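You operate a simulated robot arm through the tools that you are given. There is no shell and no other tool. Be economical: measure what you need, move in short steps, check, and stop when the job is done.

You are at the controls of a simulated two-armed robot. One attempt, no reset.

JOB
Stand the wide blue cone in the lidded crate, shut the lid and lock both latches. Set down upright: what you pick out.

Only the result counts: the job must be done as asked and must still hold three seconds after the hand-in. Knocking over, shifting, dropping, spilling or breaking anything else fails it. A push-on lid holds only when it is set on centred and level and pressed home; a screw cap is set on level and turned clockwise until tight.

ROBOT AND FRAMES
Two 7-joint arms with fingered hands on one trunk, on a base that drives. Base frame: it is fixed to the floor where the robot stands at the start and does not move with it; the origin is under the middle of the robot, x ahead of it, y to its left, z up. Units: m, degrees, N and s.
The left shoulder is at the start at [0.058, 0.185, 1.192], the right one opposite. With the tool pointing down near the work surface each hand reaches from about 0.1 to 0.8 m from the robot's upright axis, wherever it stands, measured 20 degrees to its own side. Places, roughly: crate lid [1.2, 0.7, 1.1]; inside of the lidded crate [1.2, 0.4, 0.7]; left crate latch [1, 0.1, 0.9]; right crate latch [1.3, 0.1, 0.9]; thin yellow cone [1.25, 0.5, 0.75]. Payload 4 kg a hand.
Tool frame (each hand has its own): the origin (TCP) lies between the finger pads and is the grasp point; the fingertips stand 0.026 m ahead of it; z points along the fingers, y is the line along which they close. The gripper opens to 0.132 m. The gripper's body begins 0.073 m behind the TCP. The gripper is a hand of 3 fingers: y runs from the thumb to the fingers, the wrist lies at [0, 0, -0.224] in the tool frame, and closing takes about 1.5 s.
Orientation is that of the tool frame in the base frame, as [roll, pitch, yaw] about the fixed x, y, z axes, in that order (R = Rz(yaw) Ry(pitch) Rx(roll)). With the fingers straight down and closing along the base's y, the tool's x points along the base's -x, its y along +y and its z along -z.

CONTROLS
- The arms move only by the tool send_rows. It takes "left_increments", "right_increments" or both (then of equal length, played together; a hand with none holds still); each is a list of rows, each an object (a shift or turn left out is 0, a gripper value left out holds the last) with "turn": the turn, a rotation vector about the tool's x, y, z in degrees, a list of three; "offset": the shift along the tool's x, y, z in m, a list of three; "jaw": the opening in per cent of the stroke, from 0 (shut) to 100 (fully open). In form: [{"turn": [rx, ry, rz], "offset": [tx, ty, tz], "jaw": jaw}, ...]. A call has 1 to 20 rows; each row shifts and turns the commanded pose from where the row before left it, along the tool's axes as they then stand. Each row takes 0.2 s and may step no farther than 0.05 m and 8.6 degrees from the row before; otherwise, or with a gripper value out of range, the whole call is refused. Where a pose cannot be reached the arm comes as near as it can. A force on the tool above 40 N (or 10 N above the force at the start of the call, whichever is more), or a blocked arm, ends the call early, and 0.2 s more pass. Each finger travels about 0.072 m/s and halts on what it meets, pressing with about 33 N; the grip force reading is that of the motor and also rises with nothing between the fingers. The clock runs only during rows and for 0.2 s after the last one: add rows that do not move to give the fingers time. The reply holds the time, the measured pose of the TCP, the force on the tool along the base axes, the opening and the grip force, in the units named above and with some noise, with the torque about the TCP (base axes, N m) and any sound that the robot's microphone picked up, and new pictures: "pictures" is both (left out), scene, wrist or none (wrist: the cameras of the hands that moved).
- Cameras (640 x 400 px; columns grow to the right, rows downward): "scene" is now at [0.1534, 0.029, 1.4071]; the picture's right is [0.31, -0.95, -0.04], its down [-0.69, -0.19, -0.69] and it looks along [0.65, 0.24, -0.72] (base axes); focal length 280 px, centre (320, 200). "left" rides on the left gripper at [-0.062, 0.003, -0.092] in its tool frame; the picture's right is [-0.05, -1.00, 0.00], its down [0.83, -0.04, -0.56] and it looks along [0.55, -0.03, 0.83] (tool axes); focal length 230 px, centre (320, 200). "right" rides on the right gripper at [0.061, 0.003, -0.092] in its tool frame; the picture's right is [-0.05, 1.00, 0.00], its down [-0.83, -0.04, -0.55] and it looks along [-0.55, -0.03, 0.83] (tool axes); focal length 230 px, centre (320, 200). There is no depth. A picture from a camera that has moved, and an enlarged one, comes with that camera's place and axes in the base frame and with its lens.
- lift_body(by): slides the trunk up (or, below 0, down) by that many m; the arms and the scene camera ride with it, the base frame stays. It gives what a move gives, with no picture.
- base_move(legs): drives the robot by 1 to 6 legs, each [ahead, left, turn to the left] in m, m and degrees, along the robot's own axes; the way and the turn of a leg run together, so that a leg with both is an arc; at most 1.5 m and 180 degrees a leg. The arms and the cameras ride along, it lands a little off, and it stops where it bumps. It gives what a move gives, and a new picture of the scene camera.
- set_grasp(shape, hand): the hand has 3 fingers and takes this shape, open, in about a second: jaw (thumb against the fingers, like two jaws); tri (thumb and two fingers); tip (a fingertip pinch); poke (one finger out to press); point (the index stretched); flat (the hand flat); cup (the hand cupped); fist (a fist). The gripper value then closes the fingers along that shape, each until it touches; the sizes above hold for jaw. It gives what a move gives, with no picture.
- pan_tilt(pan, tilt): turns the head with the scene camera to pan (to the left, within 86 degrees either way) and tilt (down, from -29 to 69), counted from straight ahead of the robot. It gives what a move gives, and a new picture of the scene camera.
- close_up(camera, box): a new picture of the part [left, top, right, bottom] of that camera's present view, enlarged. It takes no simulated time.
- job_done(): hands the job in; it is judged then, once.

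Go step by step. Nothing tells you exact positions but the pictures and the camera data: compare them with the known pose of the tool, close in by small moves and look again before you grip or let go. The budget is 120 turns and 260 pictures, counting those below and the enlarged ones. Unless the task says otherwise, let go and move clear before handing in, and close with one line.

The tools are called after "Request:" by a JSON object that holds its "method" and its "body". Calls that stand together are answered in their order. send_rows: Moves the arms, as the interface text tells. Its arguments: {"type":"object","properties":{"left_increments":{"type":"array","items":{"type":"object","properties":{"turn":{"type":"array","items":{"type":"number"}},"offset":{"type":"array","items":{"type":"number"}},"jaw":{"type":"number"}}}},"right_increments":{"type":"array","items":{"type":"object","properties":{"turn":{"type":"array","items":{"type":"number"}},"offset":{"type":"array","items":{"type":"number"}},"jaw":{"type":"number"}}}},"pictures":{"type":"string","enum":["both","scene","wrist","none"]}},"required":[]} The other tools are called the same way: lift_body (by) slides the trunk up or down; set_grasp (shape, hand) gives the hand a shape; base_move (legs) drives the base; pan_tilt (pan, tilt) turns the head that bears the scene camera; close_up (camera, box) takes an enlarged picture of a part of a camera's view; job_done () hands the job in.

At the start:

```text
time: 0.0
left_tool_pos: [0.5208, 0.4189, 1.0961]
left_orientation: [180.0, -0.1, -180.0]
left_ft_force: [0.3, 0.7, 0.3]
left_torque: [0.01, -0.02, 0.01]
left_width: 0.1319
left_finger_force: 0.0
left_shape: jaw
right_tool_pos: [0.5414, -0.1561, 1.1]
right_orientation: [-179.9, 0.0, -180.0]
right_ft_force: [0.1, 0.0, 0.3]
right_torque: [0.02, 0.02, -0.05]
right_width: 0.1317
right_finger_force: 0.1
right_shape: jaw
trunk travel left (down, up): [-0.225, 0.237]
robot x, y, heading: [-0.0003, 0.0007, -0.2]
head pan, tilt: [18.1, 38.2]
```

scene: 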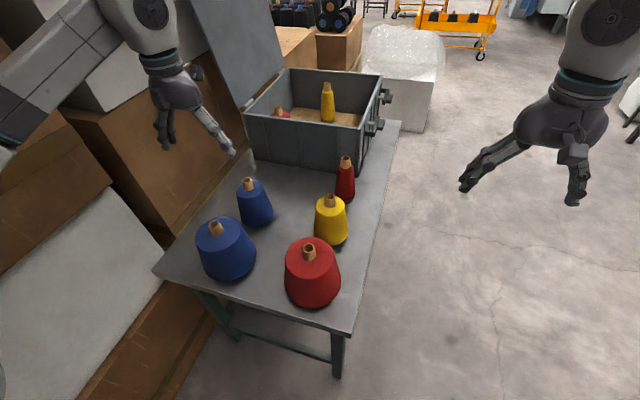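
right: 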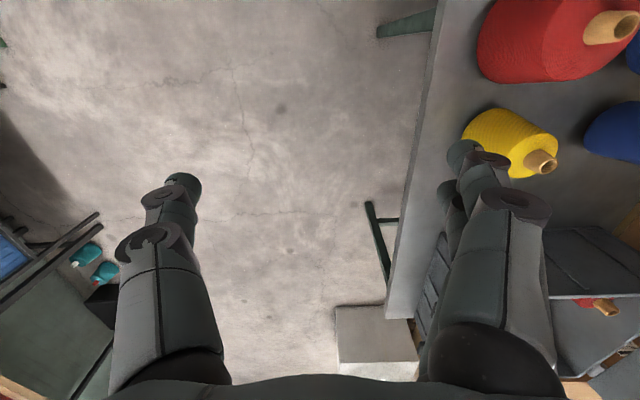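
left: 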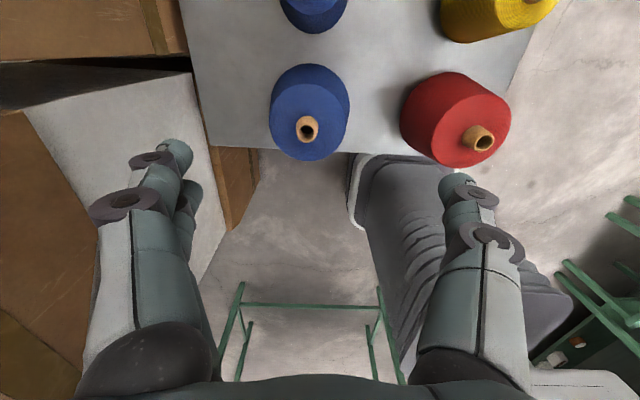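

The scene shows a wide and a small blue cone at the near-left of the table. I put the wide one's tube top near [0.49, 0.44, 0.86]. The crate is at the far end of the table with its lid open to the left. I'll look closer before moving.

Request:
{"method": "close_up", "body": {"camera": "scene", "box": [150, 150, 390, 310]}}

Request:
{"method": "close_up", "body": {"camera": "scene", "box": [180, 10, 420, 170]}}

Request:
{"method": "close_up", "body": {"camera": "left", "box": [200, 0, 440, 160]}}

```text
2.50 times, centred on (270, 230) of scene
camera zoom: at [0.1534, 0.029, 1.4071], right [0.31, -0.95, -0.04], down [-0.69, -0.19, -0.69], along [0.65, 0.24, -0.72], focal length 701 px, centre (445, 125)
```

zoom: 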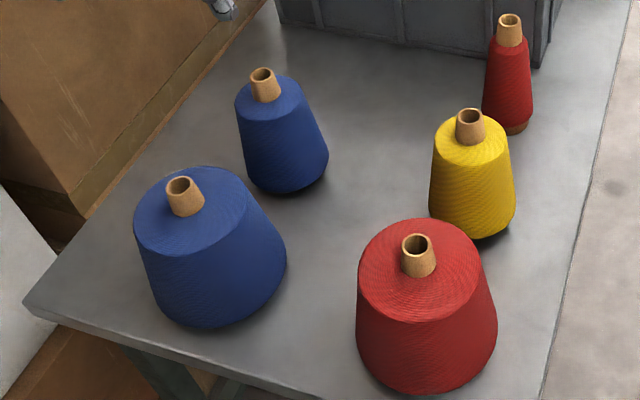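

```text
2.50 times, centred on (300, 90) of scene
camera zoom: at [0.1534, 0.029, 1.4071], right [0.31, -0.95, -0.04], down [-0.69, -0.19, -0.69], along [0.65, 0.24, -0.72], focal length 701 px, centre (370, 475)
```

zoom: 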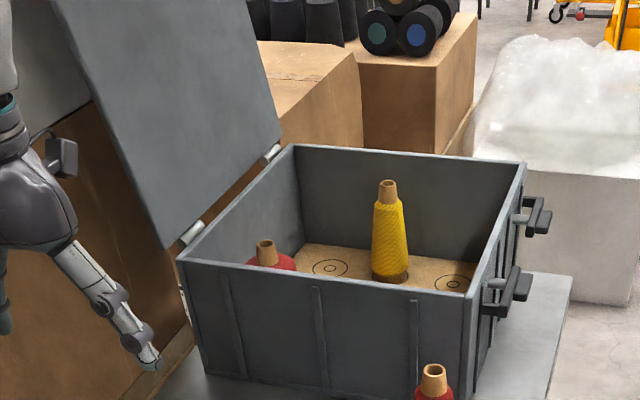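

```text
2.50 times, centred on (320, 80) of left
camera zoom: at [0.5815, 0.4226, 1.1877], right [0.05, -1.0, 0.0], down [-0.83, -0.04, 0.56], along [-0.55, -0.03, -0.83], focal length 575 px, centre (320, 500)
```

zoom: 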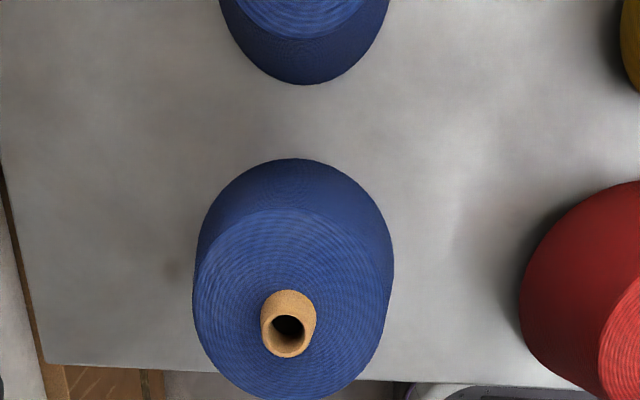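

The blue cone is upright, and its bare tube stands about 4 cm above the yarn, so I'll grip it by the tube. The left hand goes over it first.

Request:
{"method": "send_rows", "body": {"left_increments": [{"offset": [0.0074, 0.0032, 0.03], "jaw": 60}, {"offset": [0.0074, 0.0032, 0.03]}, {"offset": [0.0074, 0.0032, 0.03]}, {"offset": [0.0074, 0.0032, 0.03]}, {"offset": [0.0074, 0.0032, 0.03]}, {}]}}

```text
time: 1.4
left_tool_pos: [0.4796, 0.4367, 0.9453]
left_orientation: [180.0, 0.1, -179.9]
left_ft_force: [0.0, -0.5, 0.6]
left_torque: [0.01, -0.03, 0.0]
left_width: 0.0799
left_finger_force: 0.0
left_shape: jaw
right_tool_pos: [0.5419, -0.1552, 1.101]
right_orientation: [-180.0, 0.0, 180.0]
right_ft_force: [0.1, 0.1, -0.3]
right_torque: [-0.01, 0.03, -0.03]
right_width: 0.132
right_finger_force: 0.0
right_shape: jaw
trunk travel left (down, up): [-0.225, 0.237]
robot x, y, heading: [-0.0039, 0.0005, 0.3]
head pan, tilt: [18.1, 38.2]
camera scene: at [0.1533, 0.0288, 1.4071], right [0.31, -0.95, -0.04], down [-0.69, -0.19, -0.69], along [0.65, 0.24, -0.72], focal length 280 px, centre (320, 200)
camera left: at [0.5424, 0.4399, 1.037], right [0.05, -1.0, 0.0], down [-0.83, -0.04, 0.56], along [-0.55, -0.03, -0.83], focal length 230 px, centre (320, 200)
```

scene: 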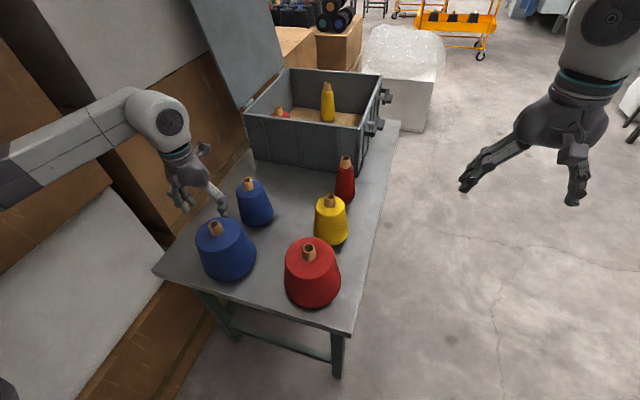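
left: 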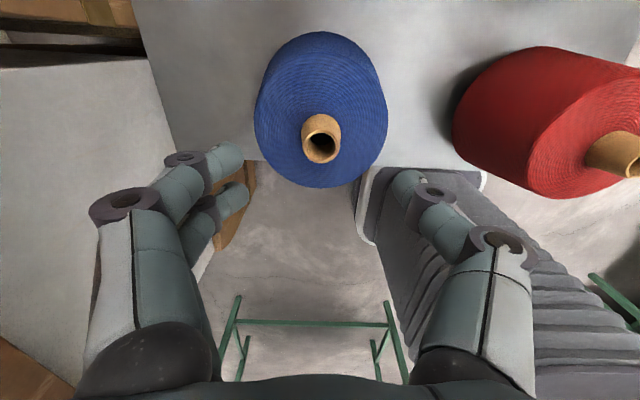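

The tube lines up under the hand at about [0.482, 0.436]. I'll descend close to it.

Request:
{"method": "send_rows", "body": {"left_increments": [{"offset": [-0.002, 0, 0.03]}, {"offset": [0, 0, 0.03]}, {"offset": [0, 0, 0.015]}, {}]}}

Request:
{"method": "close_up", "body": {"camera": "scene", "box": [150, 150, 310, 290]}}

```text
time: 2.4
left_tool_pos: [0.4839, 0.435, 0.8713]
left_orientation: [179.9, 0.0, -179.9]
left_ft_force: [0.7, 0.4, 0.4]
left_torque: [-0.03, 0.03, -0.02]
left_width: 0.0797
left_finger_force: 0.1
left_shape: jaw
right_tool_pos: [0.5421, -0.1556, 1.1011]
right_orientation: [179.9, -0.1, -180.0]
right_ft_force: [-0.8, -0.3, 0.1]
right_torque: [0.0, 0.03, -0.02]
right_width: 0.1317
right_finger_force: 0.1
right_shape: jaw
trunk travel left (down, up): [-0.225, 0.237]
robot x, y, heading: [-0.0062, 0.0003, 0.1]
head pan, tilt: [18.1, 38.2]
camera scene: at [0.1533, 0.029, 1.4071], right [0.31, -0.95, -0.04], down [-0.69, -0.19, -0.69], along [0.65, 0.24, -0.72], focal length 280 px, centre (320, 200)
camera left: at [0.5462, 0.4383, 0.9629], right [0.05, -1.0, 0.0], down [-0.83, -0.04, 0.56], along [-0.55, -0.03, -0.83], focal length 230 px, centre (320, 200)
```

scene: 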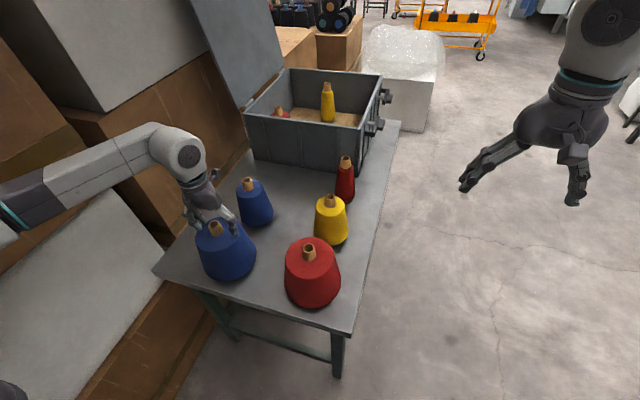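
left: 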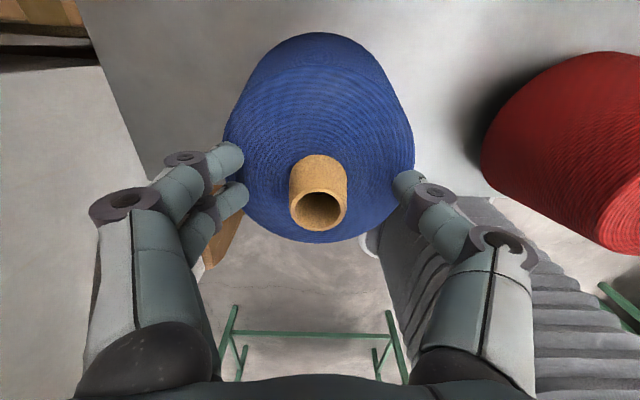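

```text
2.86 times, centred on (230, 220) of scene
camera zoom: at [0.1533, 0.029, 1.4071], right [0.31, -0.95, -0.04], down [-0.69, -0.19, -0.69], along [0.65, 0.24, -0.72], focal length 801 px, centre (577, 143)
```

zoom: 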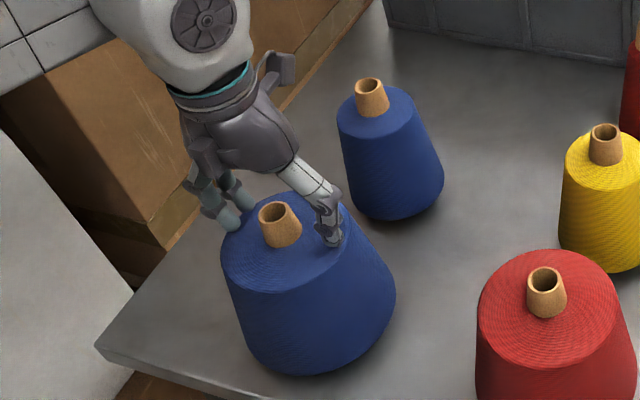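

The fingertips are either side of the tube, just above the yarn. I'll make a small correction and close.

Request:
{"method": "send_rows", "body": {"left_increments": [{"offset": [0.004, 0, 0.008]}, {"jaw": 0}, {}, {}, {}, {}, {}, {}]}}

Request:
{"method": "close_up", "body": {"camera": "scene", "box": [150, 150, 310, 290]}}

```text
time: 4.2
left_tool_pos: [0.4804, 0.4341, 0.8665]
left_orientation: [179.9, 0.3, -180.0]
left_ft_force: [5.9, -2.4, 33.3]
left_torque: [-0.21, -0.02, -0.02]
left_width: 0.0318
left_finger_force: 33.4
left_shape: jaw
right_tool_pos: [0.5419, -0.1579, 1.1009]
right_orientation: [179.9, 0.1, 180.0]
right_ft_force: [0.1, -0.5, -0.5]
right_torque: [0.02, -0.01, 0.04]
right_width: 0.132
right_finger_force: 0.0
right_shape: jaw
trunk travel left (down, up): [-0.225, 0.237]
robot x, y, heading: [-0.0017, -0.0012, 0.2]
head pan, tilt: [18.1, 38.2]
camera scene: at [0.1512, 0.0261, 1.4075], right [0.31, -0.95, -0.05], down [-0.69, -0.19, -0.69], along [0.65, 0.25, -0.72], focal length 280 px, centre (320, 200)
camera left: at [0.542, 0.4373, 0.9589], right [0.05, -1.0, 0.0], down [-0.83, -0.04, 0.55], along [-0.55, -0.03, -0.83], focal length 230 px, centre (320, 200)
```

scene: 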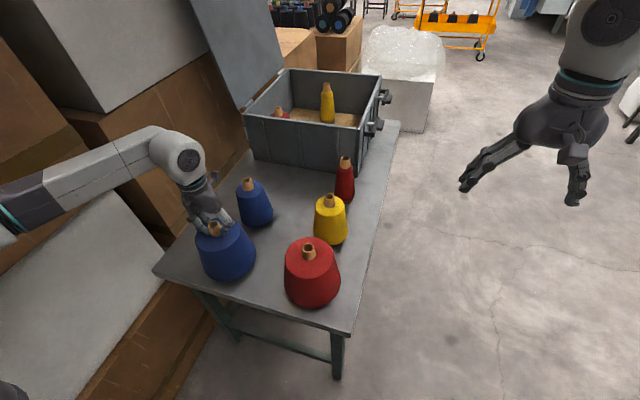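
left: 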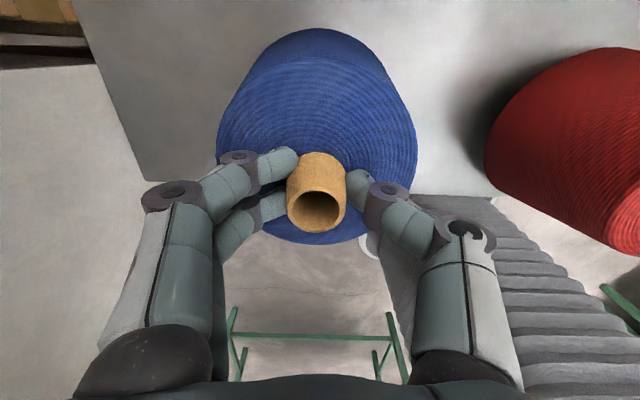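

```text
2.86 times, centred on (230, 220) of scene
camera zoom: at [0.1512, 0.0261, 1.4075], right [0.31, -0.95, -0.05], down [-0.69, -0.19, -0.69], along [0.65, 0.25, -0.72], focal length 801 px, centre (577, 143)
```

zoom: 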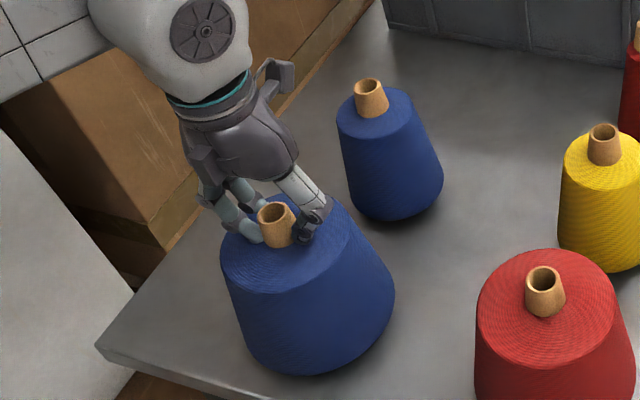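

The hand is gripping the tube with the fingertips resting on the yarn. I'll lift gently and watch for slipping.

Request:
{"method": "send_rows", "body": {"left_increments": [{"offset": [0, 0, -0.005]}, {"offset": [0, 0, -0.01]}, {"offset": [0, 0, -0.02]}, {"offset": [0, 0, -0.02]}, {"offset": [0, 0, -0.03]}, {"offset": [0, 0, -0.03]}, {}, {}]}}

```text
time: 6.0
left_tool_pos: [0.4808, 0.4341, 0.9778]
left_orientation: [-179.9, -0.1, -179.9]
left_ft_force: [-0.5, 0.8, -11.4]
left_torque: [0.01, -0.03, 0.02]
left_width: 0.0281
left_finger_force: 33.5
left_shape: jaw
right_tool_pos: [0.5439, -0.1543, 1.1003]
right_orientation: [-179.9, -0.1, -179.9]
right_ft_force: [0.0, 0.1, -0.2]
right_torque: [0.0, -0.01, -0.01]
right_width: 0.1319
right_finger_force: 0.1
right_shape: jaw
trunk travel left (down, up): [-0.225, 0.237]
robot x, y, heading: [0.0007, 0.001, -0.1]
head pan, tilt: [18.1, 38.2]
camera scene: at [0.1543, 0.0298, 1.4069], right [0.31, -0.95, -0.04], down [-0.7, -0.19, -0.69], along [0.65, 0.24, -0.72], focal length 280 px, centre (320, 200)
camera left: at [0.5421, 0.4387, 1.0682], right [0.05, -1.0, 0.0], down [-0.83, -0.04, 0.56], along [-0.56, -0.03, -0.83], focal length 230 px, centre (320, 200)
```

scene: 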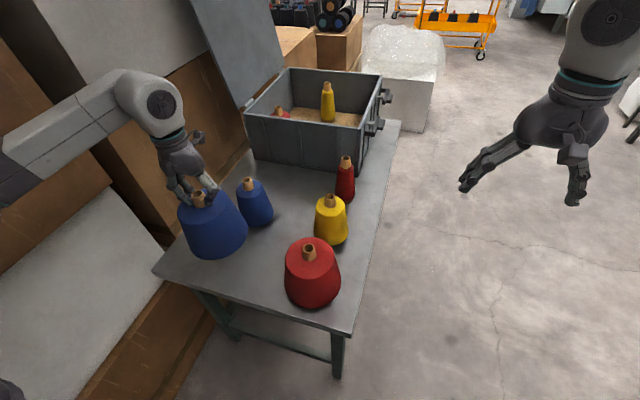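
left: 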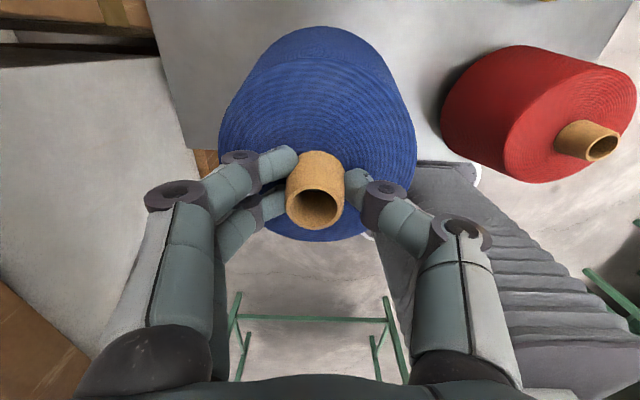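

The cone (about 1.2 kg) is held firmly. I'll raise it clear, draw it in, and look right for a driving route to the crate's latch side.

Request:
{"method": "send_rows", "body": {"left_increments": [{"offset": [0, 0, -0.04]}, {"offset": [0, 0, -0.04]}, {"offset": [0, 0, -0.04]}, {"offset": [0.01, 0, -0.04]}, {"offset": [0.02, 0, -0.03]}, {"offset": [0.03, 0, 0]}, {}], "pictures": "none"}}

Request:
{"method": "pan_tilt", "body": {"pan": -40, "tilt": 35}}

```text
time: 7.6
left_tool_pos: [0.4233, 0.438, 1.1676]
left_orientation: [-179.9, -0.2, -179.9]
left_ft_force: [1.5, 0.0, -12.2]
left_torque: [0.03, -0.19, -0.02]
left_width: 0.0268
left_finger_force: 33.0
left_shape: jaw
right_tool_pos: [0.5443, -0.1536, 1.0983]
right_orientation: [-179.9, -0.1, -180.0]
right_ft_force: [0.4, 0.3, 0.3]
right_torque: [-0.04, 0.02, 0.0]
right_width: 0.1319
right_finger_force: 0.1
right_shape: jaw
trunk travel left (down, up): [-0.225, 0.237]
robot x, y, heading: [-0.001, -0.0027, 0.1]
head pan, tilt: [18.1, 38.2]
```

```text
time: 8.9
left_tool_pos: [0.4222, 0.436, 1.1692]
left_orientation: [-179.9, 0.0, -179.9]
left_ft_force: [-0.4, -0.2, -10.7]
left_torque: [0.01, 0.03, 0.0]
left_width: 0.0266
left_finger_force: 33.1
left_shape: jaw
right_tool_pos: [0.542, -0.1544, 1.1004]
right_orientation: [-179.9, -0.2, -180.0]
right_ft_force: [-0.6, 0.3, 0.3]
right_torque: [0.05, 0.0, 0.0]
right_width: 0.1321
right_finger_force: 0.0
right_shape: jaw
trunk travel left (down, up): [-0.225, 0.237]
robot x, y, heading: [0.0007, 0.0017, 0.2]
head pan, tilt: [-40.0, 35.0]
camera scene: at [0.1408, -0.0534, 1.4139], right [-0.64, -0.77, 0.09], down [-0.55, 0.37, -0.75], along [0.54, -0.53, -0.66], focal length 280 px, centre (320, 200)
```

scene: 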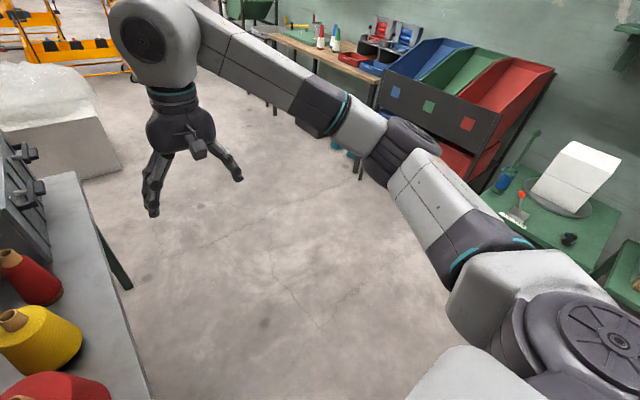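

The floor to the right is clear and the bench front is at about y = -1.15. I'll raise the trunk for clearance and check the grip before driving.

Request:
{"method": "lift_body", "body": {"by": 0.1}}

Request:
{"method": "close_up", "body": {"camera": "left", "box": [160, 0, 480, 300]}}

```text
time: 10.2
left_tool_pos: [0.4221, 0.4356, 1.2673]
left_orientation: [-180.0, -0.1, -179.9]
left_ft_force: [-0.1, 0.4, -12.7]
left_torque: [0.02, 0.05, 0.0]
left_width: 0.0267
left_finger_force: 33.0
left_shape: jaw
right_tool_pos: [0.5431, -0.1548, 1.1984]
right_orientation: [-180.0, -0.2, 179.9]
right_ft_force: [0.4, -0.2, -0.5]
right_torque: [-0.05, -0.01, 0.02]
right_width: 0.1319
right_finger_force: 0.1
right_shape: jaw
trunk travel left (down, up): [-0.325, 0.137]
robot x, y, heading: [0.0017, -0.0016, -0.0]
head pan, tilt: [-40.0, 35.0]
```

```text
1.33 times, centred on (320, 150) of left
camera zoom: at [0.4839, 0.4394, 1.3585], right [0.05, -1.0, 0.0], down [-0.83, -0.04, 0.56], along [-0.56, -0.03, -0.83], focal length 307 px, centre (320, 267)
```

zoom: 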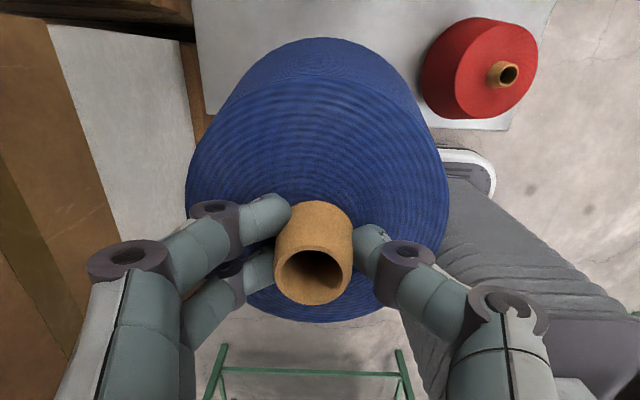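

The grip has settled and is stable. I'll slide right first and check.

Request:
{"method": "base_move", "body": {"legs": [[0, -0.5, 0]]}}

Request:
{"method": "pan_tilt", "body": {"pan": 15, "tilt": 35}}

```text
time: 13.2
left_tool_pos: [0.4217, -0.064, 1.2661]
left_orientation: [-179.9, -0.1, -180.0]
left_ft_force: [-0.8, 0.0, -11.3]
left_torque: [0.0, -0.04, -0.01]
left_width: 0.0269
left_finger_force: 32.9
left_shape: jaw
right_tool_pos: [0.5427, -0.6553, 1.2008]
right_orientation: [-179.9, -0.2, 179.9]
right_ft_force: [0.8, 0.7, -0.2]
right_torque: [-0.04, 0.0, 0.01]
right_width: 0.1318
right_finger_force: 0.1
right_shape: jaw
trunk travel left (down, up): [-0.325, 0.137]
robot x, y, heading: [-0.002, -0.5006, -0.1]
head pan, tilt: [-40.0, 35.0]
camera scene: at [0.0877, -0.5529, 1.5265], right [-0.64, -0.77, 0.03], down [-0.48, 0.37, -0.8], along [0.6, -0.53, -0.6], focal length 280 px, centre (320, 200)
```

scene: 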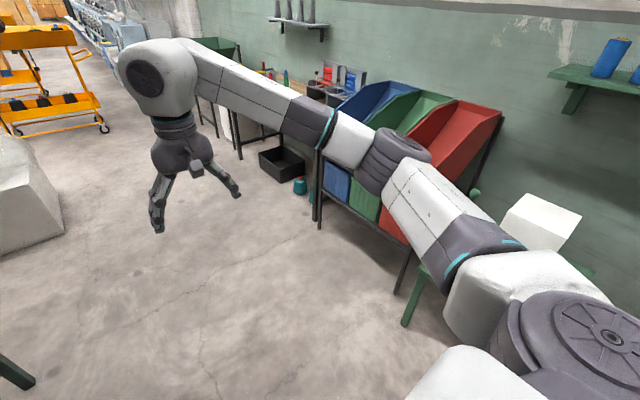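

```text
time: 14.4
left_tool_pos: [0.421, -0.0645, 1.2672]
left_orientation: [-179.9, 0.0, -180.0]
left_ft_force: [0.3, -0.2, -11.1]
left_torque: [-0.01, 0.0, -0.01]
left_width: 0.0267
left_finger_force: 32.9
left_shape: jaw
right_tool_pos: [0.5428, -0.6562, 1.1993]
right_orientation: [-179.9, -0.1, 179.9]
right_ft_force: [-0.3, 0.4, 0.4]
right_torque: [0.02, -0.03, -0.01]
right_width: 0.1318
right_finger_force: 0.0
right_shape: jaw
trunk travel left (down, up): [-0.325, 0.137]
robot x, y, heading: [0.0018, -0.5056, -0.3]
head pan, tilt: [15.0, 35.0]
camera scene: at [0.1054, -0.4749, 1.5255], right [0.26, -0.97, -0.01], down [-0.59, -0.15, -0.79], along [0.76, 0.21, -0.61], focal length 280 px, centre (320, 200)
```

scene: 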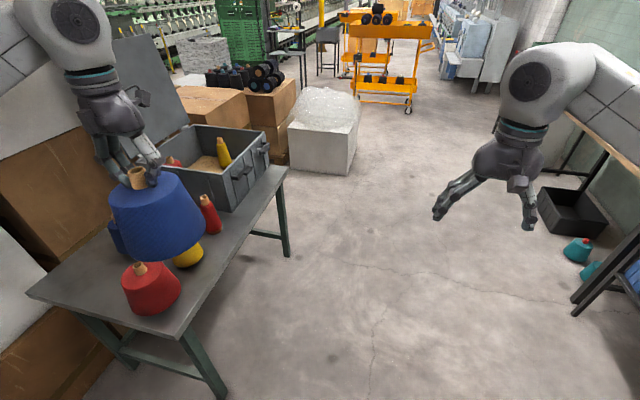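

The way alongside the table is clear. I'll drive ahead about 1.1 m and turn left to face the crate.

Request:
{"method": "base_move", "body": {"legs": [[1.12, 0, 0], [0, 0, 90]]}}

Request:
{"method": "pan_tilt", "body": {"pan": 0, "tilt": 45}}

```text
time: 23.9
left_tool_pos: [0.677, -0.0842, 1.2658]
left_orientation: [180.0, -0.1, -91.4]
left_ft_force: [0.5, 0.1, -12.2]
left_torque: [-0.03, -0.01, -0.03]
left_width: 0.0265
left_finger_force: 33.0
left_shape: jaw
right_tool_pos: [1.2713, 0.0234, 1.1994]
right_orientation: [-179.9, -0.1, -91.5]
right_ft_force: [0.7, -0.1, 0.0]
right_torque: [0.02, 0.02, -0.01]
right_width: 0.1319
right_finger_force: 0.1
right_shape: jaw
trunk travel left (down, up): [-0.325, 0.137]
robot x, y, heading: [1.1007, -0.516, 88.8]
head pan, tilt: [15.0, 35.0]
camera scene: at [1.0831, -0.409, 1.5255], right [0.97, 0.23, -0.01], down [0.13, -0.6, -0.79], along [-0.19, 0.77, -0.61], focal length 280 px, centre (320, 200)
```

scene: 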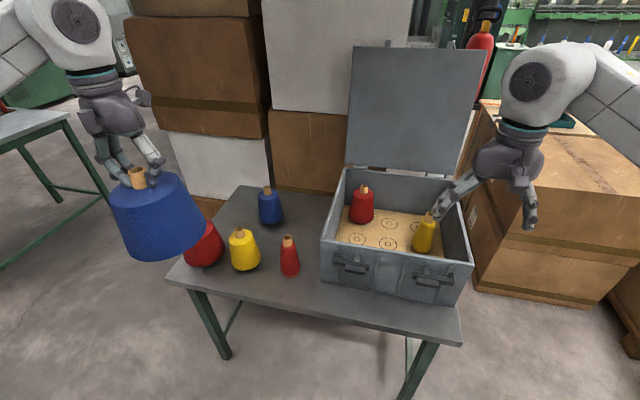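

```text
time: 24.6
left_tool_pos: [0.6776, -0.0842, 1.267]
left_orientation: [-180.0, 0.0, -91.4]
left_ft_force: [0.3, 0.0, -12.1]
left_torque: [-0.01, 0.02, -0.05]
left_width: 0.0264
left_finger_force: 33.3
left_shape: jaw
right_tool_pos: [1.2715, 0.0232, 1.2]
right_orientation: [-179.9, -0.2, -91.5]
right_ft_force: [-0.3, 0.0, 0.6]
right_torque: [0.02, -0.01, -0.02]
right_width: 0.1318
right_finger_force: 0.1
right_shape: jaw
trunk travel left (down, up): [-0.325, 0.137]
robot x, y, heading: [1.1024, -0.5144, 88.7]
head pan, tilt: [0.0, 45.0]
camera scene: at [1.1055, -0.4142, 1.511], right [1.0, -0.03, 0.0], down [-0.02, -0.74, -0.67], along [0.02, 0.67, -0.74], focal length 280 px, centre (320, 200)
```

scene: 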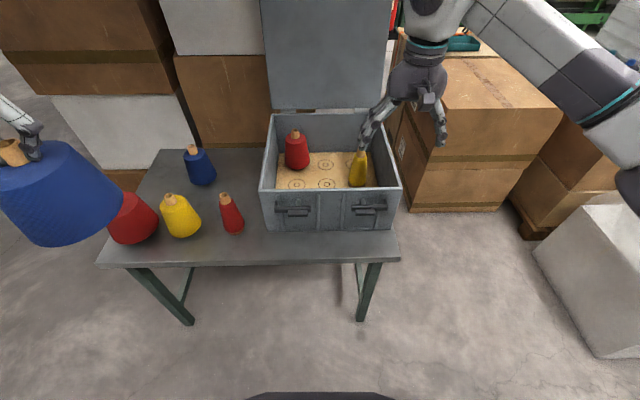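

I now face the crate with a clear view. The red cone is at its far left and the yellow one at the front right, with marks between them. I'll zoom in.

Request:
{"method": "close_up", "body": {"camera": "scene", "box": [240, 90, 420, 250]}}

```text
2.50 times, centred on (330, 170) of scene
camera zoom: at [1.1055, -0.4142, 1.511], right [1.0, -0.03, 0.0], down [-0.02, -0.74, -0.67], along [0.02, 0.67, -0.74], focal length 701 px, centre (295, 275)
```

zoom: 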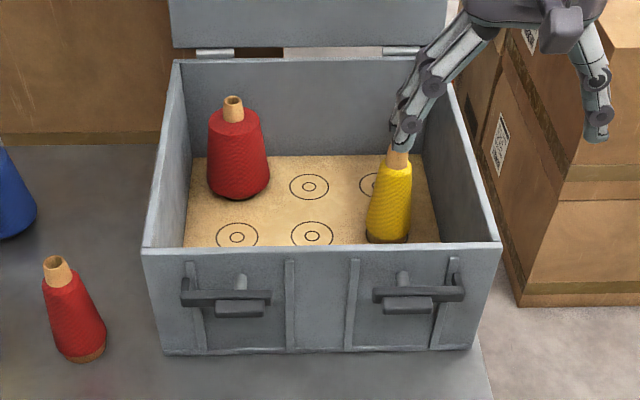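

The free gap between red (about [1.04, 0.49]) and yellow (about [1.27, 0.38]) is at about [1.11, 0.33]. That leaves the wide cone, radius about 8 cm, some 5 cm from either. I'll shift the base right and closer.

Request:
{"method": "base_move", "body": {"legs": [[0, -0.13, 1.3], [0.16, 0, 0]]}}

```text
time: 26.9
left_tool_pos: [0.8004, 0.0624, 1.2692]
left_orientation: [-179.9, 0.0, -90.3]
left_ft_force: [0.0, -1.3, -11.6]
left_torque: [0.01, -0.01, 0.0]
left_width: 0.0268
left_finger_force: 33.1
left_shape: jaw
right_tool_pos: [1.3929, 0.1813, 1.201]
right_orientation: [-179.8, 0.1, -90.4]
right_ft_force: [-0.3, -0.3, 0.4]
right_torque: [0.05, 0.01, -0.01]
right_width: 0.1321
right_finger_force: 0.1
right_shape: jaw
trunk travel left (down, up): [-0.325, 0.137]
robot x, y, heading: [1.2311, -0.3581, 89.5]
head pan, tilt: [0.0, 45.0]
camera scene: at [1.2346, -0.2604, 1.5113], right [1.0, -0.01, 0.0], down [-0.01, -0.74, -0.67], along [0.01, 0.67, -0.74], focal length 280 px, centre (320, 200)
```

scene: 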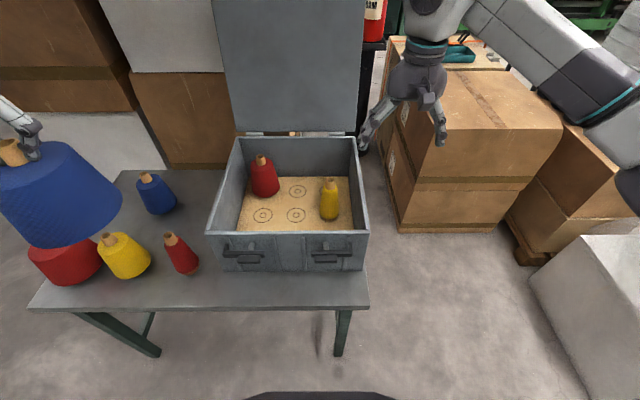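

Triangulation gives the crate floor at z ≈ 0.743, the rim at 0.943, and x 0.955–1.355. I'll carry the cone over [1.11, 0.32].

Request:
{"method": "send_rows", "body": {"left_increments": [{"offset": [-0.0258, -0.031, 0]}, {"offset": [-0.0258, -0.031, 0]}, {"offset": [-0.0258, -0.031, 0]}, {"offset": [-0.0258, -0.031, 0]}, {"offset": [-0.0258, -0.031, 0]}, {"offset": [-0.0258, -0.031, 0]}, {"offset": [-0.0258, -0.031, 0]}, {"offset": [-0.0258, -0.031, 0]}, {"offset": [-0.0258, -0.031, 0]}, {"offset": [-0.0258, -0.031, 0]}, {}]}}

```text
time: 29.3
left_tool_pos: [1.1105, 0.3254, 1.2677]
left_orientation: [-179.8, -0.1, -90.4]
left_ft_force: [-0.4, -0.4, -11.5]
left_torque: [-0.03, -0.03, -0.01]
left_width: 0.0262
left_finger_force: 33.2
left_shape: jaw
right_tool_pos: [1.3922, 0.1831, 1.1998]
right_orientation: [-180.0, -0.1, -90.5]
right_ft_force: [0.1, 0.6, -0.4]
right_torque: [0.03, -0.02, -0.02]
right_width: 0.1318
right_finger_force: 0.1
right_shape: jaw
trunk travel left (down, up): [-0.325, 0.137]
robot x, y, heading: [1.2351, -0.3615, 89.4]
head pan, tilt: [0.0, 45.0]
camera scene: at [1.2344, -0.2572, 1.5109], right [1.0, -0.01, 0.0], down [-0.01, -0.74, -0.67], along [0.01, 0.67, -0.74], focal length 280 px, centre (320, 200)
camera left: at [1.1083, 0.3864, 1.3596], right [1.0, 0.04, 0.0], down [0.04, -0.83, 0.56], along [0.03, -0.56, -0.83], focal length 230 px, centre (320, 200)
```

scene: 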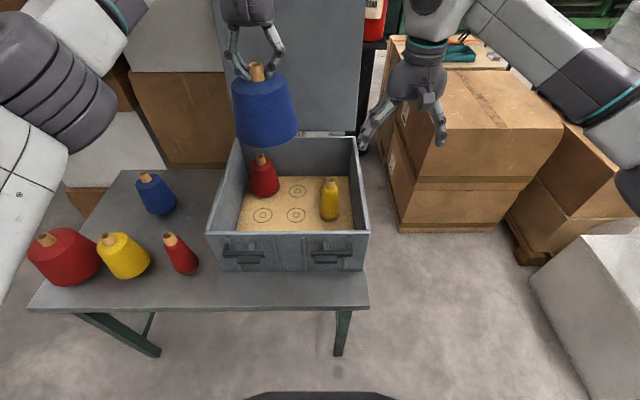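
left: 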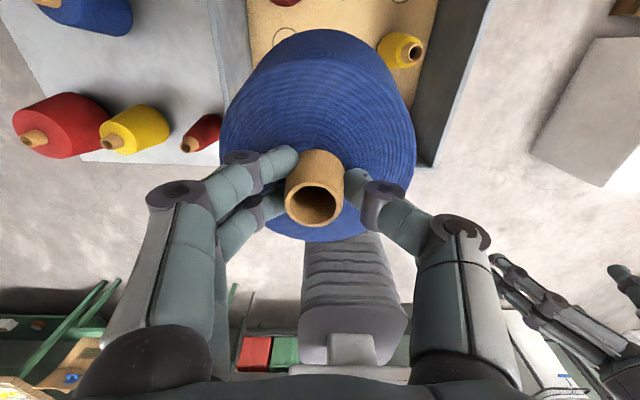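

The cone is over the free gap. I'll lower it partway into the crate and look.

Request:
{"method": "send_rows", "body": {"left_increments": [{"offset": [0.003, 0, 0.04]}, {"offset": [0.003, 0, 0.04]}, {"offset": [0, 0, 0.04]}, {"offset": [0, 0, 0.04]}, {"offset": [0, 0, 0.04]}, {"offset": [0, 0, 0.04]}, {}]}}

Request:
{"method": "close_up", "body": {"camera": "scene", "box": [190, 110, 390, 270]}}

```text
time: 30.9
left_tool_pos: [1.1137, 0.3155, 1.0286]
left_orientation: [-179.9, 0.0, -90.5]
left_ft_force: [0.0, 0.8, -11.4]
left_torque: [0.02, -0.01, 0.01]
left_width: 0.0262
left_finger_force: 33.2
left_shape: jaw
right_tool_pos: [1.393, 0.1828, 1.1999]
right_orientation: [179.9, -0.1, -90.4]
right_ft_force: [0.4, 0.2, 0.1]
right_torque: [0.0, 0.01, 0.0]
right_width: 0.1317
right_finger_force: 0.1
right_shape: jaw
trunk travel left (down, up): [-0.325, 0.137]
robot x, y, heading: [1.2367, -0.362, 89.8]
head pan, tilt: [0.0, 45.0]
camera scene: at [1.2361, -0.2569, 1.511], right [1.0, -0.01, 0.0], down [-0.01, -0.74, -0.67], along [0.01, 0.67, -0.74], focal length 280 px, centre (320, 200)
camera left: at [1.1114, 0.3776, 1.1223], right [1.0, 0.05, 0.0], down [0.04, -0.83, 0.56], along [0.03, -0.56, -0.83], focal length 230 px, centre (320, 200)
```

scene: 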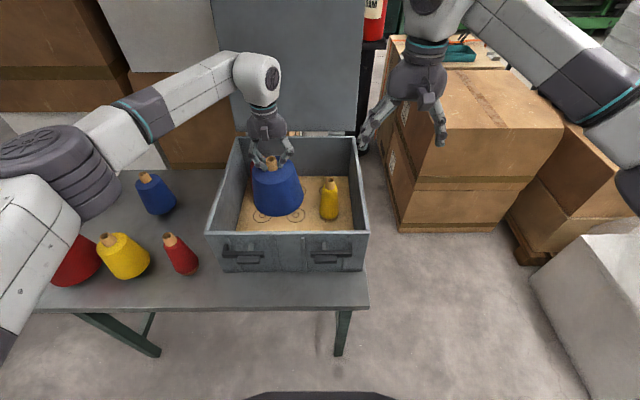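
left: 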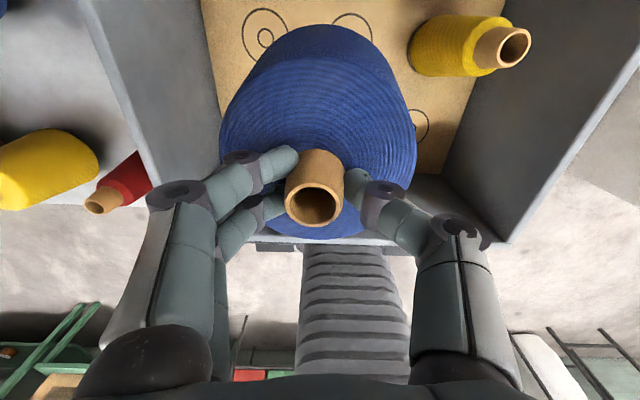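

```text
2.50 times, centred on (290, 190) of scene
camera zoom: at [1.2361, -0.2569, 1.511], right [1.0, -0.01, 0.0], down [-0.01, -0.74, -0.67], along [0.01, 0.67, -0.74], focal length 701 px, centre (395, 225)
```

zoom: 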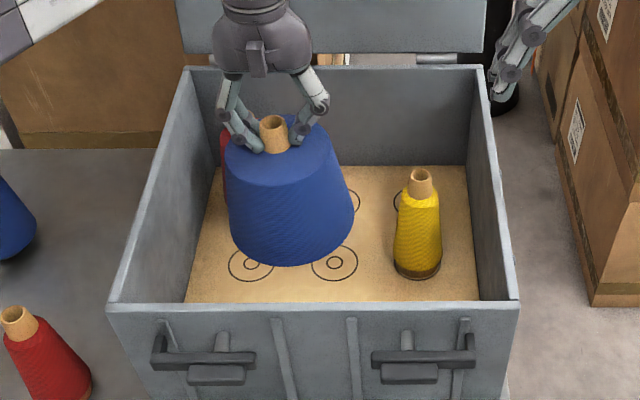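

There is good clearance on all sides. I'll lower further, then feel for the floor in small steps.

Request:
{"method": "send_rows", "body": {"left_increments": [{"offset": [0, 0, 0.04]}, {"offset": [0, 0, 0.035]}, {"offset": [0, 0, 0.025]}, {}]}}

Request:
{"method": "close_up", "body": {"camera": "scene", "box": [190, 110, 390, 270]}}

```text
time: 31.9
left_tool_pos: [1.1126, 0.3155, 0.9279]
left_orientation: [-180.0, -0.1, -90.4]
left_ft_force: [-0.4, 0.1, -12.4]
left_torque: [-0.01, 0.0, -0.02]
left_width: 0.0262
left_finger_force: 32.6
left_shape: jaw
right_tool_pos: [1.3948, 0.1838, 1.1994]
right_orientation: [-179.9, 0.0, -90.5]
right_ft_force: [0.9, -0.8, 0.7]
right_torque: [-0.02, -0.02, 0.02]
right_width: 0.1319
right_finger_force: 0.1
right_shape: jaw
trunk travel left (down, up): [-0.325, 0.137]
robot x, y, heading: [1.2358, -0.3578, 89.3]
head pan, tilt: [0.0, 45.0]
camera scene: at [1.2359, -0.2564, 1.5109], right [1.0, -0.01, 0.0], down [-0.01, -0.74, -0.67], along [0.01, 0.67, -0.74], focal length 280 px, centre (320, 200)
camera left: at [1.1109, 0.3772, 1.0194], right [1.0, 0.05, 0.0], down [0.04, -0.83, 0.56], along [0.03, -0.56, -0.83], focal length 230 px, centre (320, 200)
```

scene: 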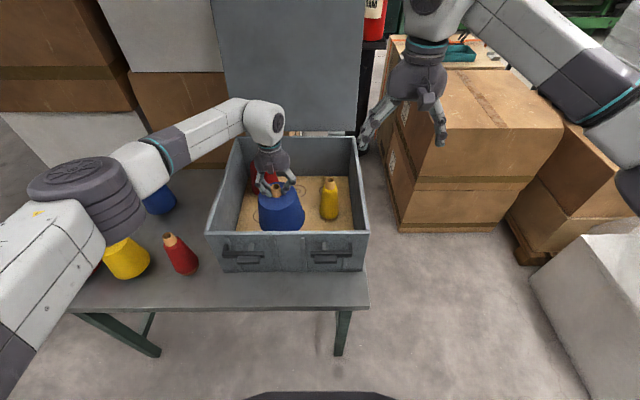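
left: 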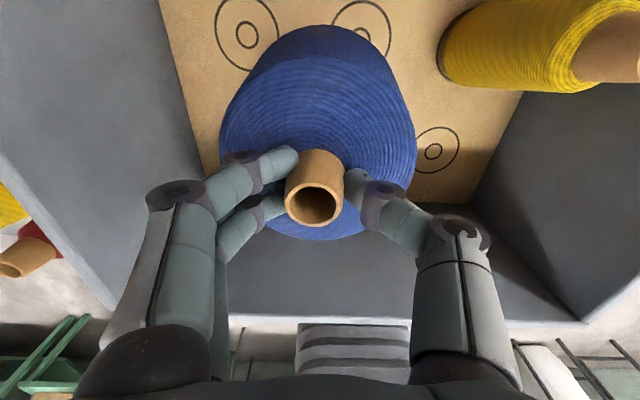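

```text
2.50 times, centred on (290, 190) of scene
camera zoom: at [1.2359, -0.2564, 1.5109], right [1.0, -0.01, 0.0], down [-0.01, -0.74, -0.67], along [0.01, 0.67, -0.74], focal length 701 px, centre (395, 225)
```

zoom: 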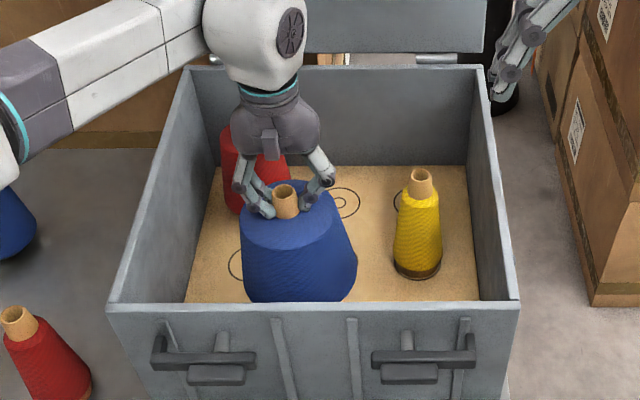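

The cone is nearly on the floor. Small steps down now, watching the force.

Request:
{"method": "send_rows", "body": {"left_increments": [{"offset": [0, 0, 0.008]}, {"offset": [0, 0, 0.006]}, {"offset": [0, 0, 0.006]}, {}], "pictures": "none"}}

```text
time: 32.9
left_tool_pos: [1.1134, 0.3141, 0.9078]
left_orientation: [179.9, -0.2, -90.2]
left_ft_force: [-0.5, -0.4, -11.7]
left_torque: [0.03, -0.01, -0.03]
left_width: 0.0262
left_finger_force: 33.1
left_shape: jaw
right_tool_pos: [1.3937, 0.182, 1.2]
right_orientation: [-180.0, -0.1, -90.3]
right_ft_force: [0.0, -0.1, 0.2]
right_torque: [-0.02, 0.04, 0.02]
right_width: 0.1319
right_finger_force: 0.1
right_shape: jaw
trunk travel left (down, up): [-0.325, 0.137]
robot x, y, heading: [1.2315, -0.3606, 89.6]
head pan, tilt: [0.0, 45.0]
```

Request:
{"method": "send_rows", "body": {"left_increments": [{"offset": [0, 0, 0.004]}, {"offset": [0, 0, 0.004]}, {"offset": [0, 0, 0.003]}, {}], "pictures": "none"}}

```text
time: 33.9
left_tool_pos: [1.1136, 0.314, 0.8954]
left_orientation: [-180.0, -0.2, -90.4]
left_ft_force: [0.1, -0.6, -12.2]
left_torque: [0.04, -0.02, 0.0]
left_width: 0.0259
left_finger_force: 32.9
left_shape: jaw
right_tool_pos: [1.3933, 0.183, 1.1988]
right_orientation: [180.0, -0.2, -90.4]
right_ft_force: [-0.1, -0.4, -0.6]
right_torque: [0.0, 0.0, 0.03]
right_width: 0.1319
right_finger_force: 0.0
right_shape: jaw
trunk travel left (down, up): [-0.325, 0.137]
robot x, y, heading: [1.2346, -0.3614, 89.7]
head pan, tilt: [0.0, 45.0]
```

No floor contact yet at 0.895, so I'll continue in small steps.

Request:
{"method": "send_rows", "body": {"left_increments": [{"offset": [0, 0, 0.003]}, {"offset": [0, 0, 0.003]}, {"offset": [0, 0, 0.002]}, {}], "pictures": "none"}}

Request:
{"method": "close_up", "body": {"camera": "left", "box": [160, 0, 480, 300]}}

```text
time: 34.9
left_tool_pos: [1.1152, 0.315, 0.8874]
left_orientation: [-180.0, -0.1, -90.5]
left_ft_force: [0.9, -0.5, -3.2]
left_torque: [-0.01, 0.09, -0.02]
left_width: 0.0265
left_finger_force: 33.0
left_shape: jaw
right_tool_pos: [1.3938, 0.183, 1.2003]
right_orientation: [179.9, -0.1, -90.4]
right_ft_force: [-0.6, 0.7, 0.3]
right_torque: [-0.02, -0.01, 0.0]
right_width: 0.1318
right_finger_force: 0.1
right_shape: jaw
trunk travel left (down, up): [-0.325, 0.137]
robot x, y, heading: [1.2338, -0.3564, 89.5]
head pan, tilt: [0.0, 45.0]
```

```text
1.33 times, centred on (320, 150) of left
camera zoom: at [1.1126, 0.3767, 0.9804], right [1.0, 0.05, 0.0], down [0.04, -0.83, 0.56], along [0.03, -0.56, -0.83], focal length 307 px, centre (320, 267)
```

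zoom: 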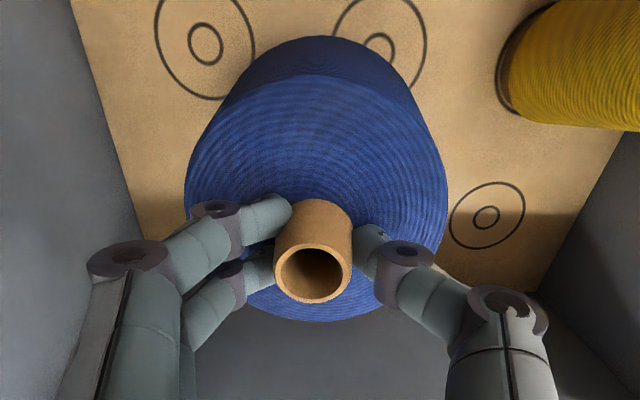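

The force dropped to 3 N, so the cone is touching the floor. I'll settle it 1 mm and release with a small opening.

Request:
{"method": "send_rows", "body": {"left_increments": [{"offset": [0, 0, 0.001]}, {}, {"jaw": 15}, {"jaw": 30}, {"jaw": 55}, {}, {}, {}, {}]}}

```text
time: 36.9
left_tool_pos: [1.1138, 0.3143, 0.8872]
left_orientation: [179.9, -0.1, -90.5]
left_ft_force: [0.7, -0.2, 1.1]
left_torque: [0.03, -0.04, 0.01]
left_width: 0.072
left_finger_force: 0.1
left_shape: jaw
right_tool_pos: [1.393, 0.1823, 1.2002]
right_orientation: [-180.0, 0.1, -90.3]
right_ft_force: [0.7, 0.2, 0.2]
right_torque: [0.02, 0.03, 0.03]
right_width: 0.1317
right_finger_force: 0.1
right_shape: jaw
trunk travel left (down, up): [-0.325, 0.137]
robot x, y, heading: [1.2345, -0.3571, 89.7]
head pan, tilt: [0.0, 45.0]
camera scene: at [1.2363, -0.2581, 1.511], right [1.0, -0.01, 0.0], down [-0.01, -0.74, -0.67], along [0.01, 0.67, -0.74], focal length 280 px, centre (320, 200)
camera left: at [1.1119, 0.3762, 0.9796], right [1.0, 0.05, 0.0], down [0.04, -0.83, 0.56], along [0.03, -0.56, -0.83], focal length 230 px, centre (320, 200)
```

scene: 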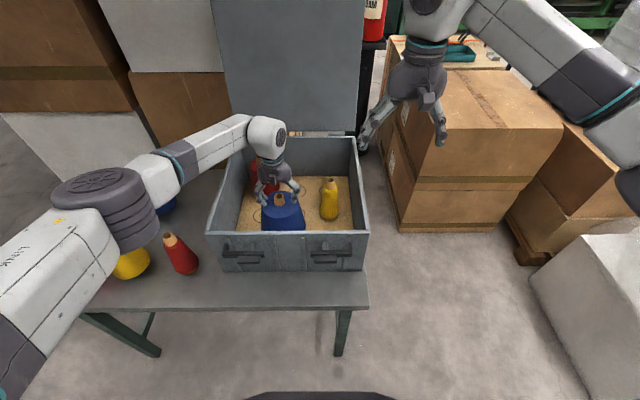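
left: 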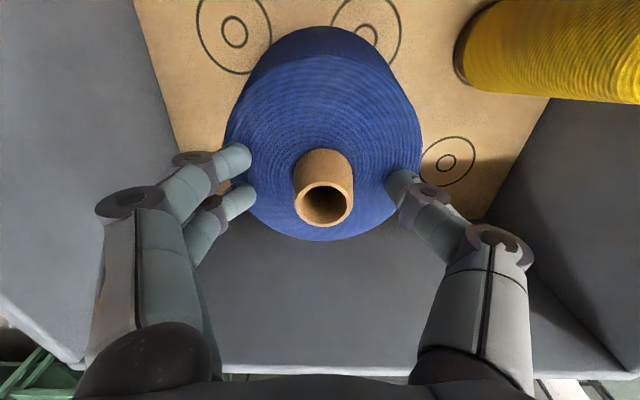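

The cone stands free. I'll lift the hand straight up and inspect the cone and the lid.

Request:
{"method": "send_rows", "body": {"left_increments": [{"offset": [0, 0, -0.02]}, {"offset": [0, 0, -0.03]}, {"offset": [0, 0, -0.04]}, {"offset": [0, 0, -0.045]}, {"offset": [0, 0, -0.045]}, {"offset": [0, 0, -0.045]}, {"offset": [0, 0, -0.045]}, {"offset": [0, 0, -0.045]}, {"offset": [0, 0, -0.045]}, {"offset": [0.03, 0.03, 0]}, {"offset": [0.03, 0.03, 0]}, {"offset": [0.03, 0.03, 0]}, {"offset": [0.03, 0.03, 0]}, {"offset": [0.03, 0.03, 0]}, {"offset": [0.03, 0.03, 0]}], "pictures": "none"}}

Request:
{"method": "pan_tilt", "body": {"pan": 8, "tilt": 25}}

Request:
{"method": "close_up", "body": {"camera": "scene", "box": [200, 200, 440, 400]}}

```text
time: 40.1
left_tool_pos: [0.9338, 0.1351, 1.2467]
left_orientation: [179.9, 0.0, -90.3]
left_ft_force: [0.3, -0.7, -0.2]
left_torque: [-0.02, -0.02, -0.03]
left_width: 0.0721
left_finger_force: 0.1
left_shape: jaw
right_tool_pos: [1.3926, 0.1806, 1.2017]
right_orientation: [-179.9, 0.0, -90.5]
right_ft_force: [-0.4, -0.3, -0.4]
right_torque: [0.02, -0.02, 0.0]
right_width: 0.1318
right_finger_force: 0.0
right_shape: jaw
trunk travel left (down, up): [-0.325, 0.137]
robot x, y, heading: [1.2354, -0.3597, 89.7]
head pan, tilt: [0.0, 45.0]
```

```text
time: 41.0
left_tool_pos: [0.9349, 0.1371, 1.247]
left_orientation: [-180.0, 0.0, -90.4]
left_ft_force: [-0.1, 0.2, -0.1]
left_torque: [0.0, -0.01, 0.03]
left_width: 0.072
left_finger_force: 0.1
left_shape: jaw
right_tool_pos: [1.3949, 0.1827, 1.2007]
right_orientation: [180.0, 0.0, -90.4]
right_ft_force: [0.4, 0.2, -0.9]
right_torque: [0.0, 0.01, -0.03]
right_width: 0.1319
right_finger_force: 0.0
right_shape: jaw
trunk travel left (down, up): [-0.325, 0.137]
robot x, y, heading: [1.2352, -0.3612, 89.2]
head pan, tilt: [8.0, 25.0]
camera scene: at [1.2237, -0.2462, 1.541], right [0.99, 0.13, -0.01], down [0.05, -0.46, -0.88], along [-0.12, 0.88, -0.47], focal length 280 px, centre (320, 200)
```

scene: 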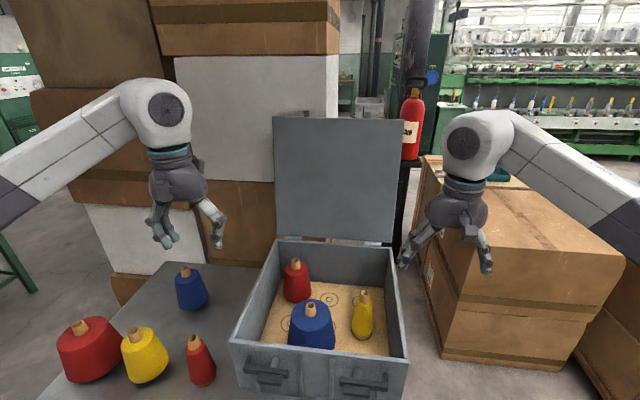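

```text
2.00 times, centred on (320, 300) of scene
camera zoom: at [1.2237, -0.2462, 1.541], right [0.99, 0.13, -0.01], down [0.05, -0.46, -0.88], along [-0.12, 0.88, -0.47], focal length 561 px, centre (320, 0)
```

zoom: 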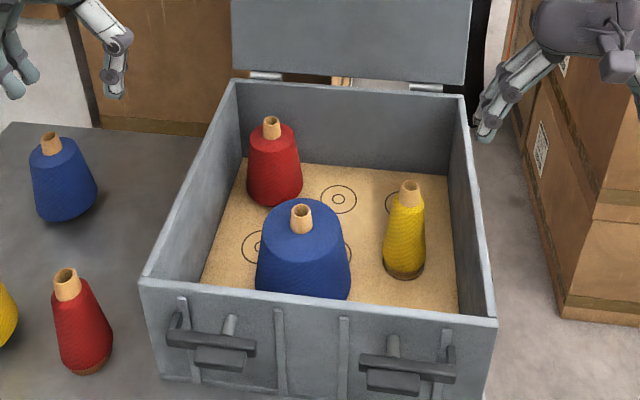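

The cone stands upright in the crate. The lid leans only about 12° past vertical, with its top edge near [1.15, 0.64, 1.354] and the hinge near y 0.555, z 0.95. I'll look down to see how much closer the base can get to the table.

Request:
{"method": "pan_tilt", "body": {"pan": 0, "tilt": 69}}

```text
time: 42.1
left_tool_pos: [0.9349, 0.1373, 1.2461]
left_orientation: [-179.9, 0.0, -90.4]
left_ft_force: [-0.1, 0.7, 0.4]
left_torque: [-0.02, -0.02, -0.02]
left_width: 0.0719
left_finger_force: 0.0
left_shape: jaw
right_tool_pos: [1.3941, 0.1823, 1.201]
right_orientation: [-179.9, 0.0, -90.4]
right_ft_force: [-0.3, 0.3, 0.0]
right_torque: [-0.01, 0.0, -0.02]
right_width: 0.132
right_finger_force: 0.1
right_shape: jaw
trunk travel left (down, up): [-0.325, 0.137]
robot x, y, heading: [1.2368, -0.3601, 89.2]
head pan, tilt: [0.0, 68.8]
camera scene: at [1.2359, -0.2848, 1.4835], right [1.0, -0.01, 0.0], down [-0.01, -0.95, -0.32], along [0.0, 0.32, -0.95], focal length 280 px, centre (320, 200)
```

scene: 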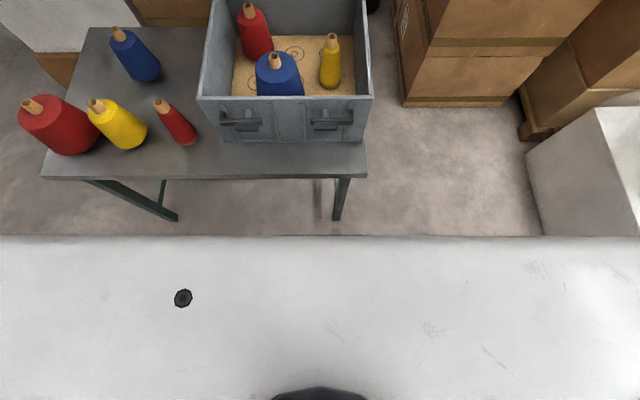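

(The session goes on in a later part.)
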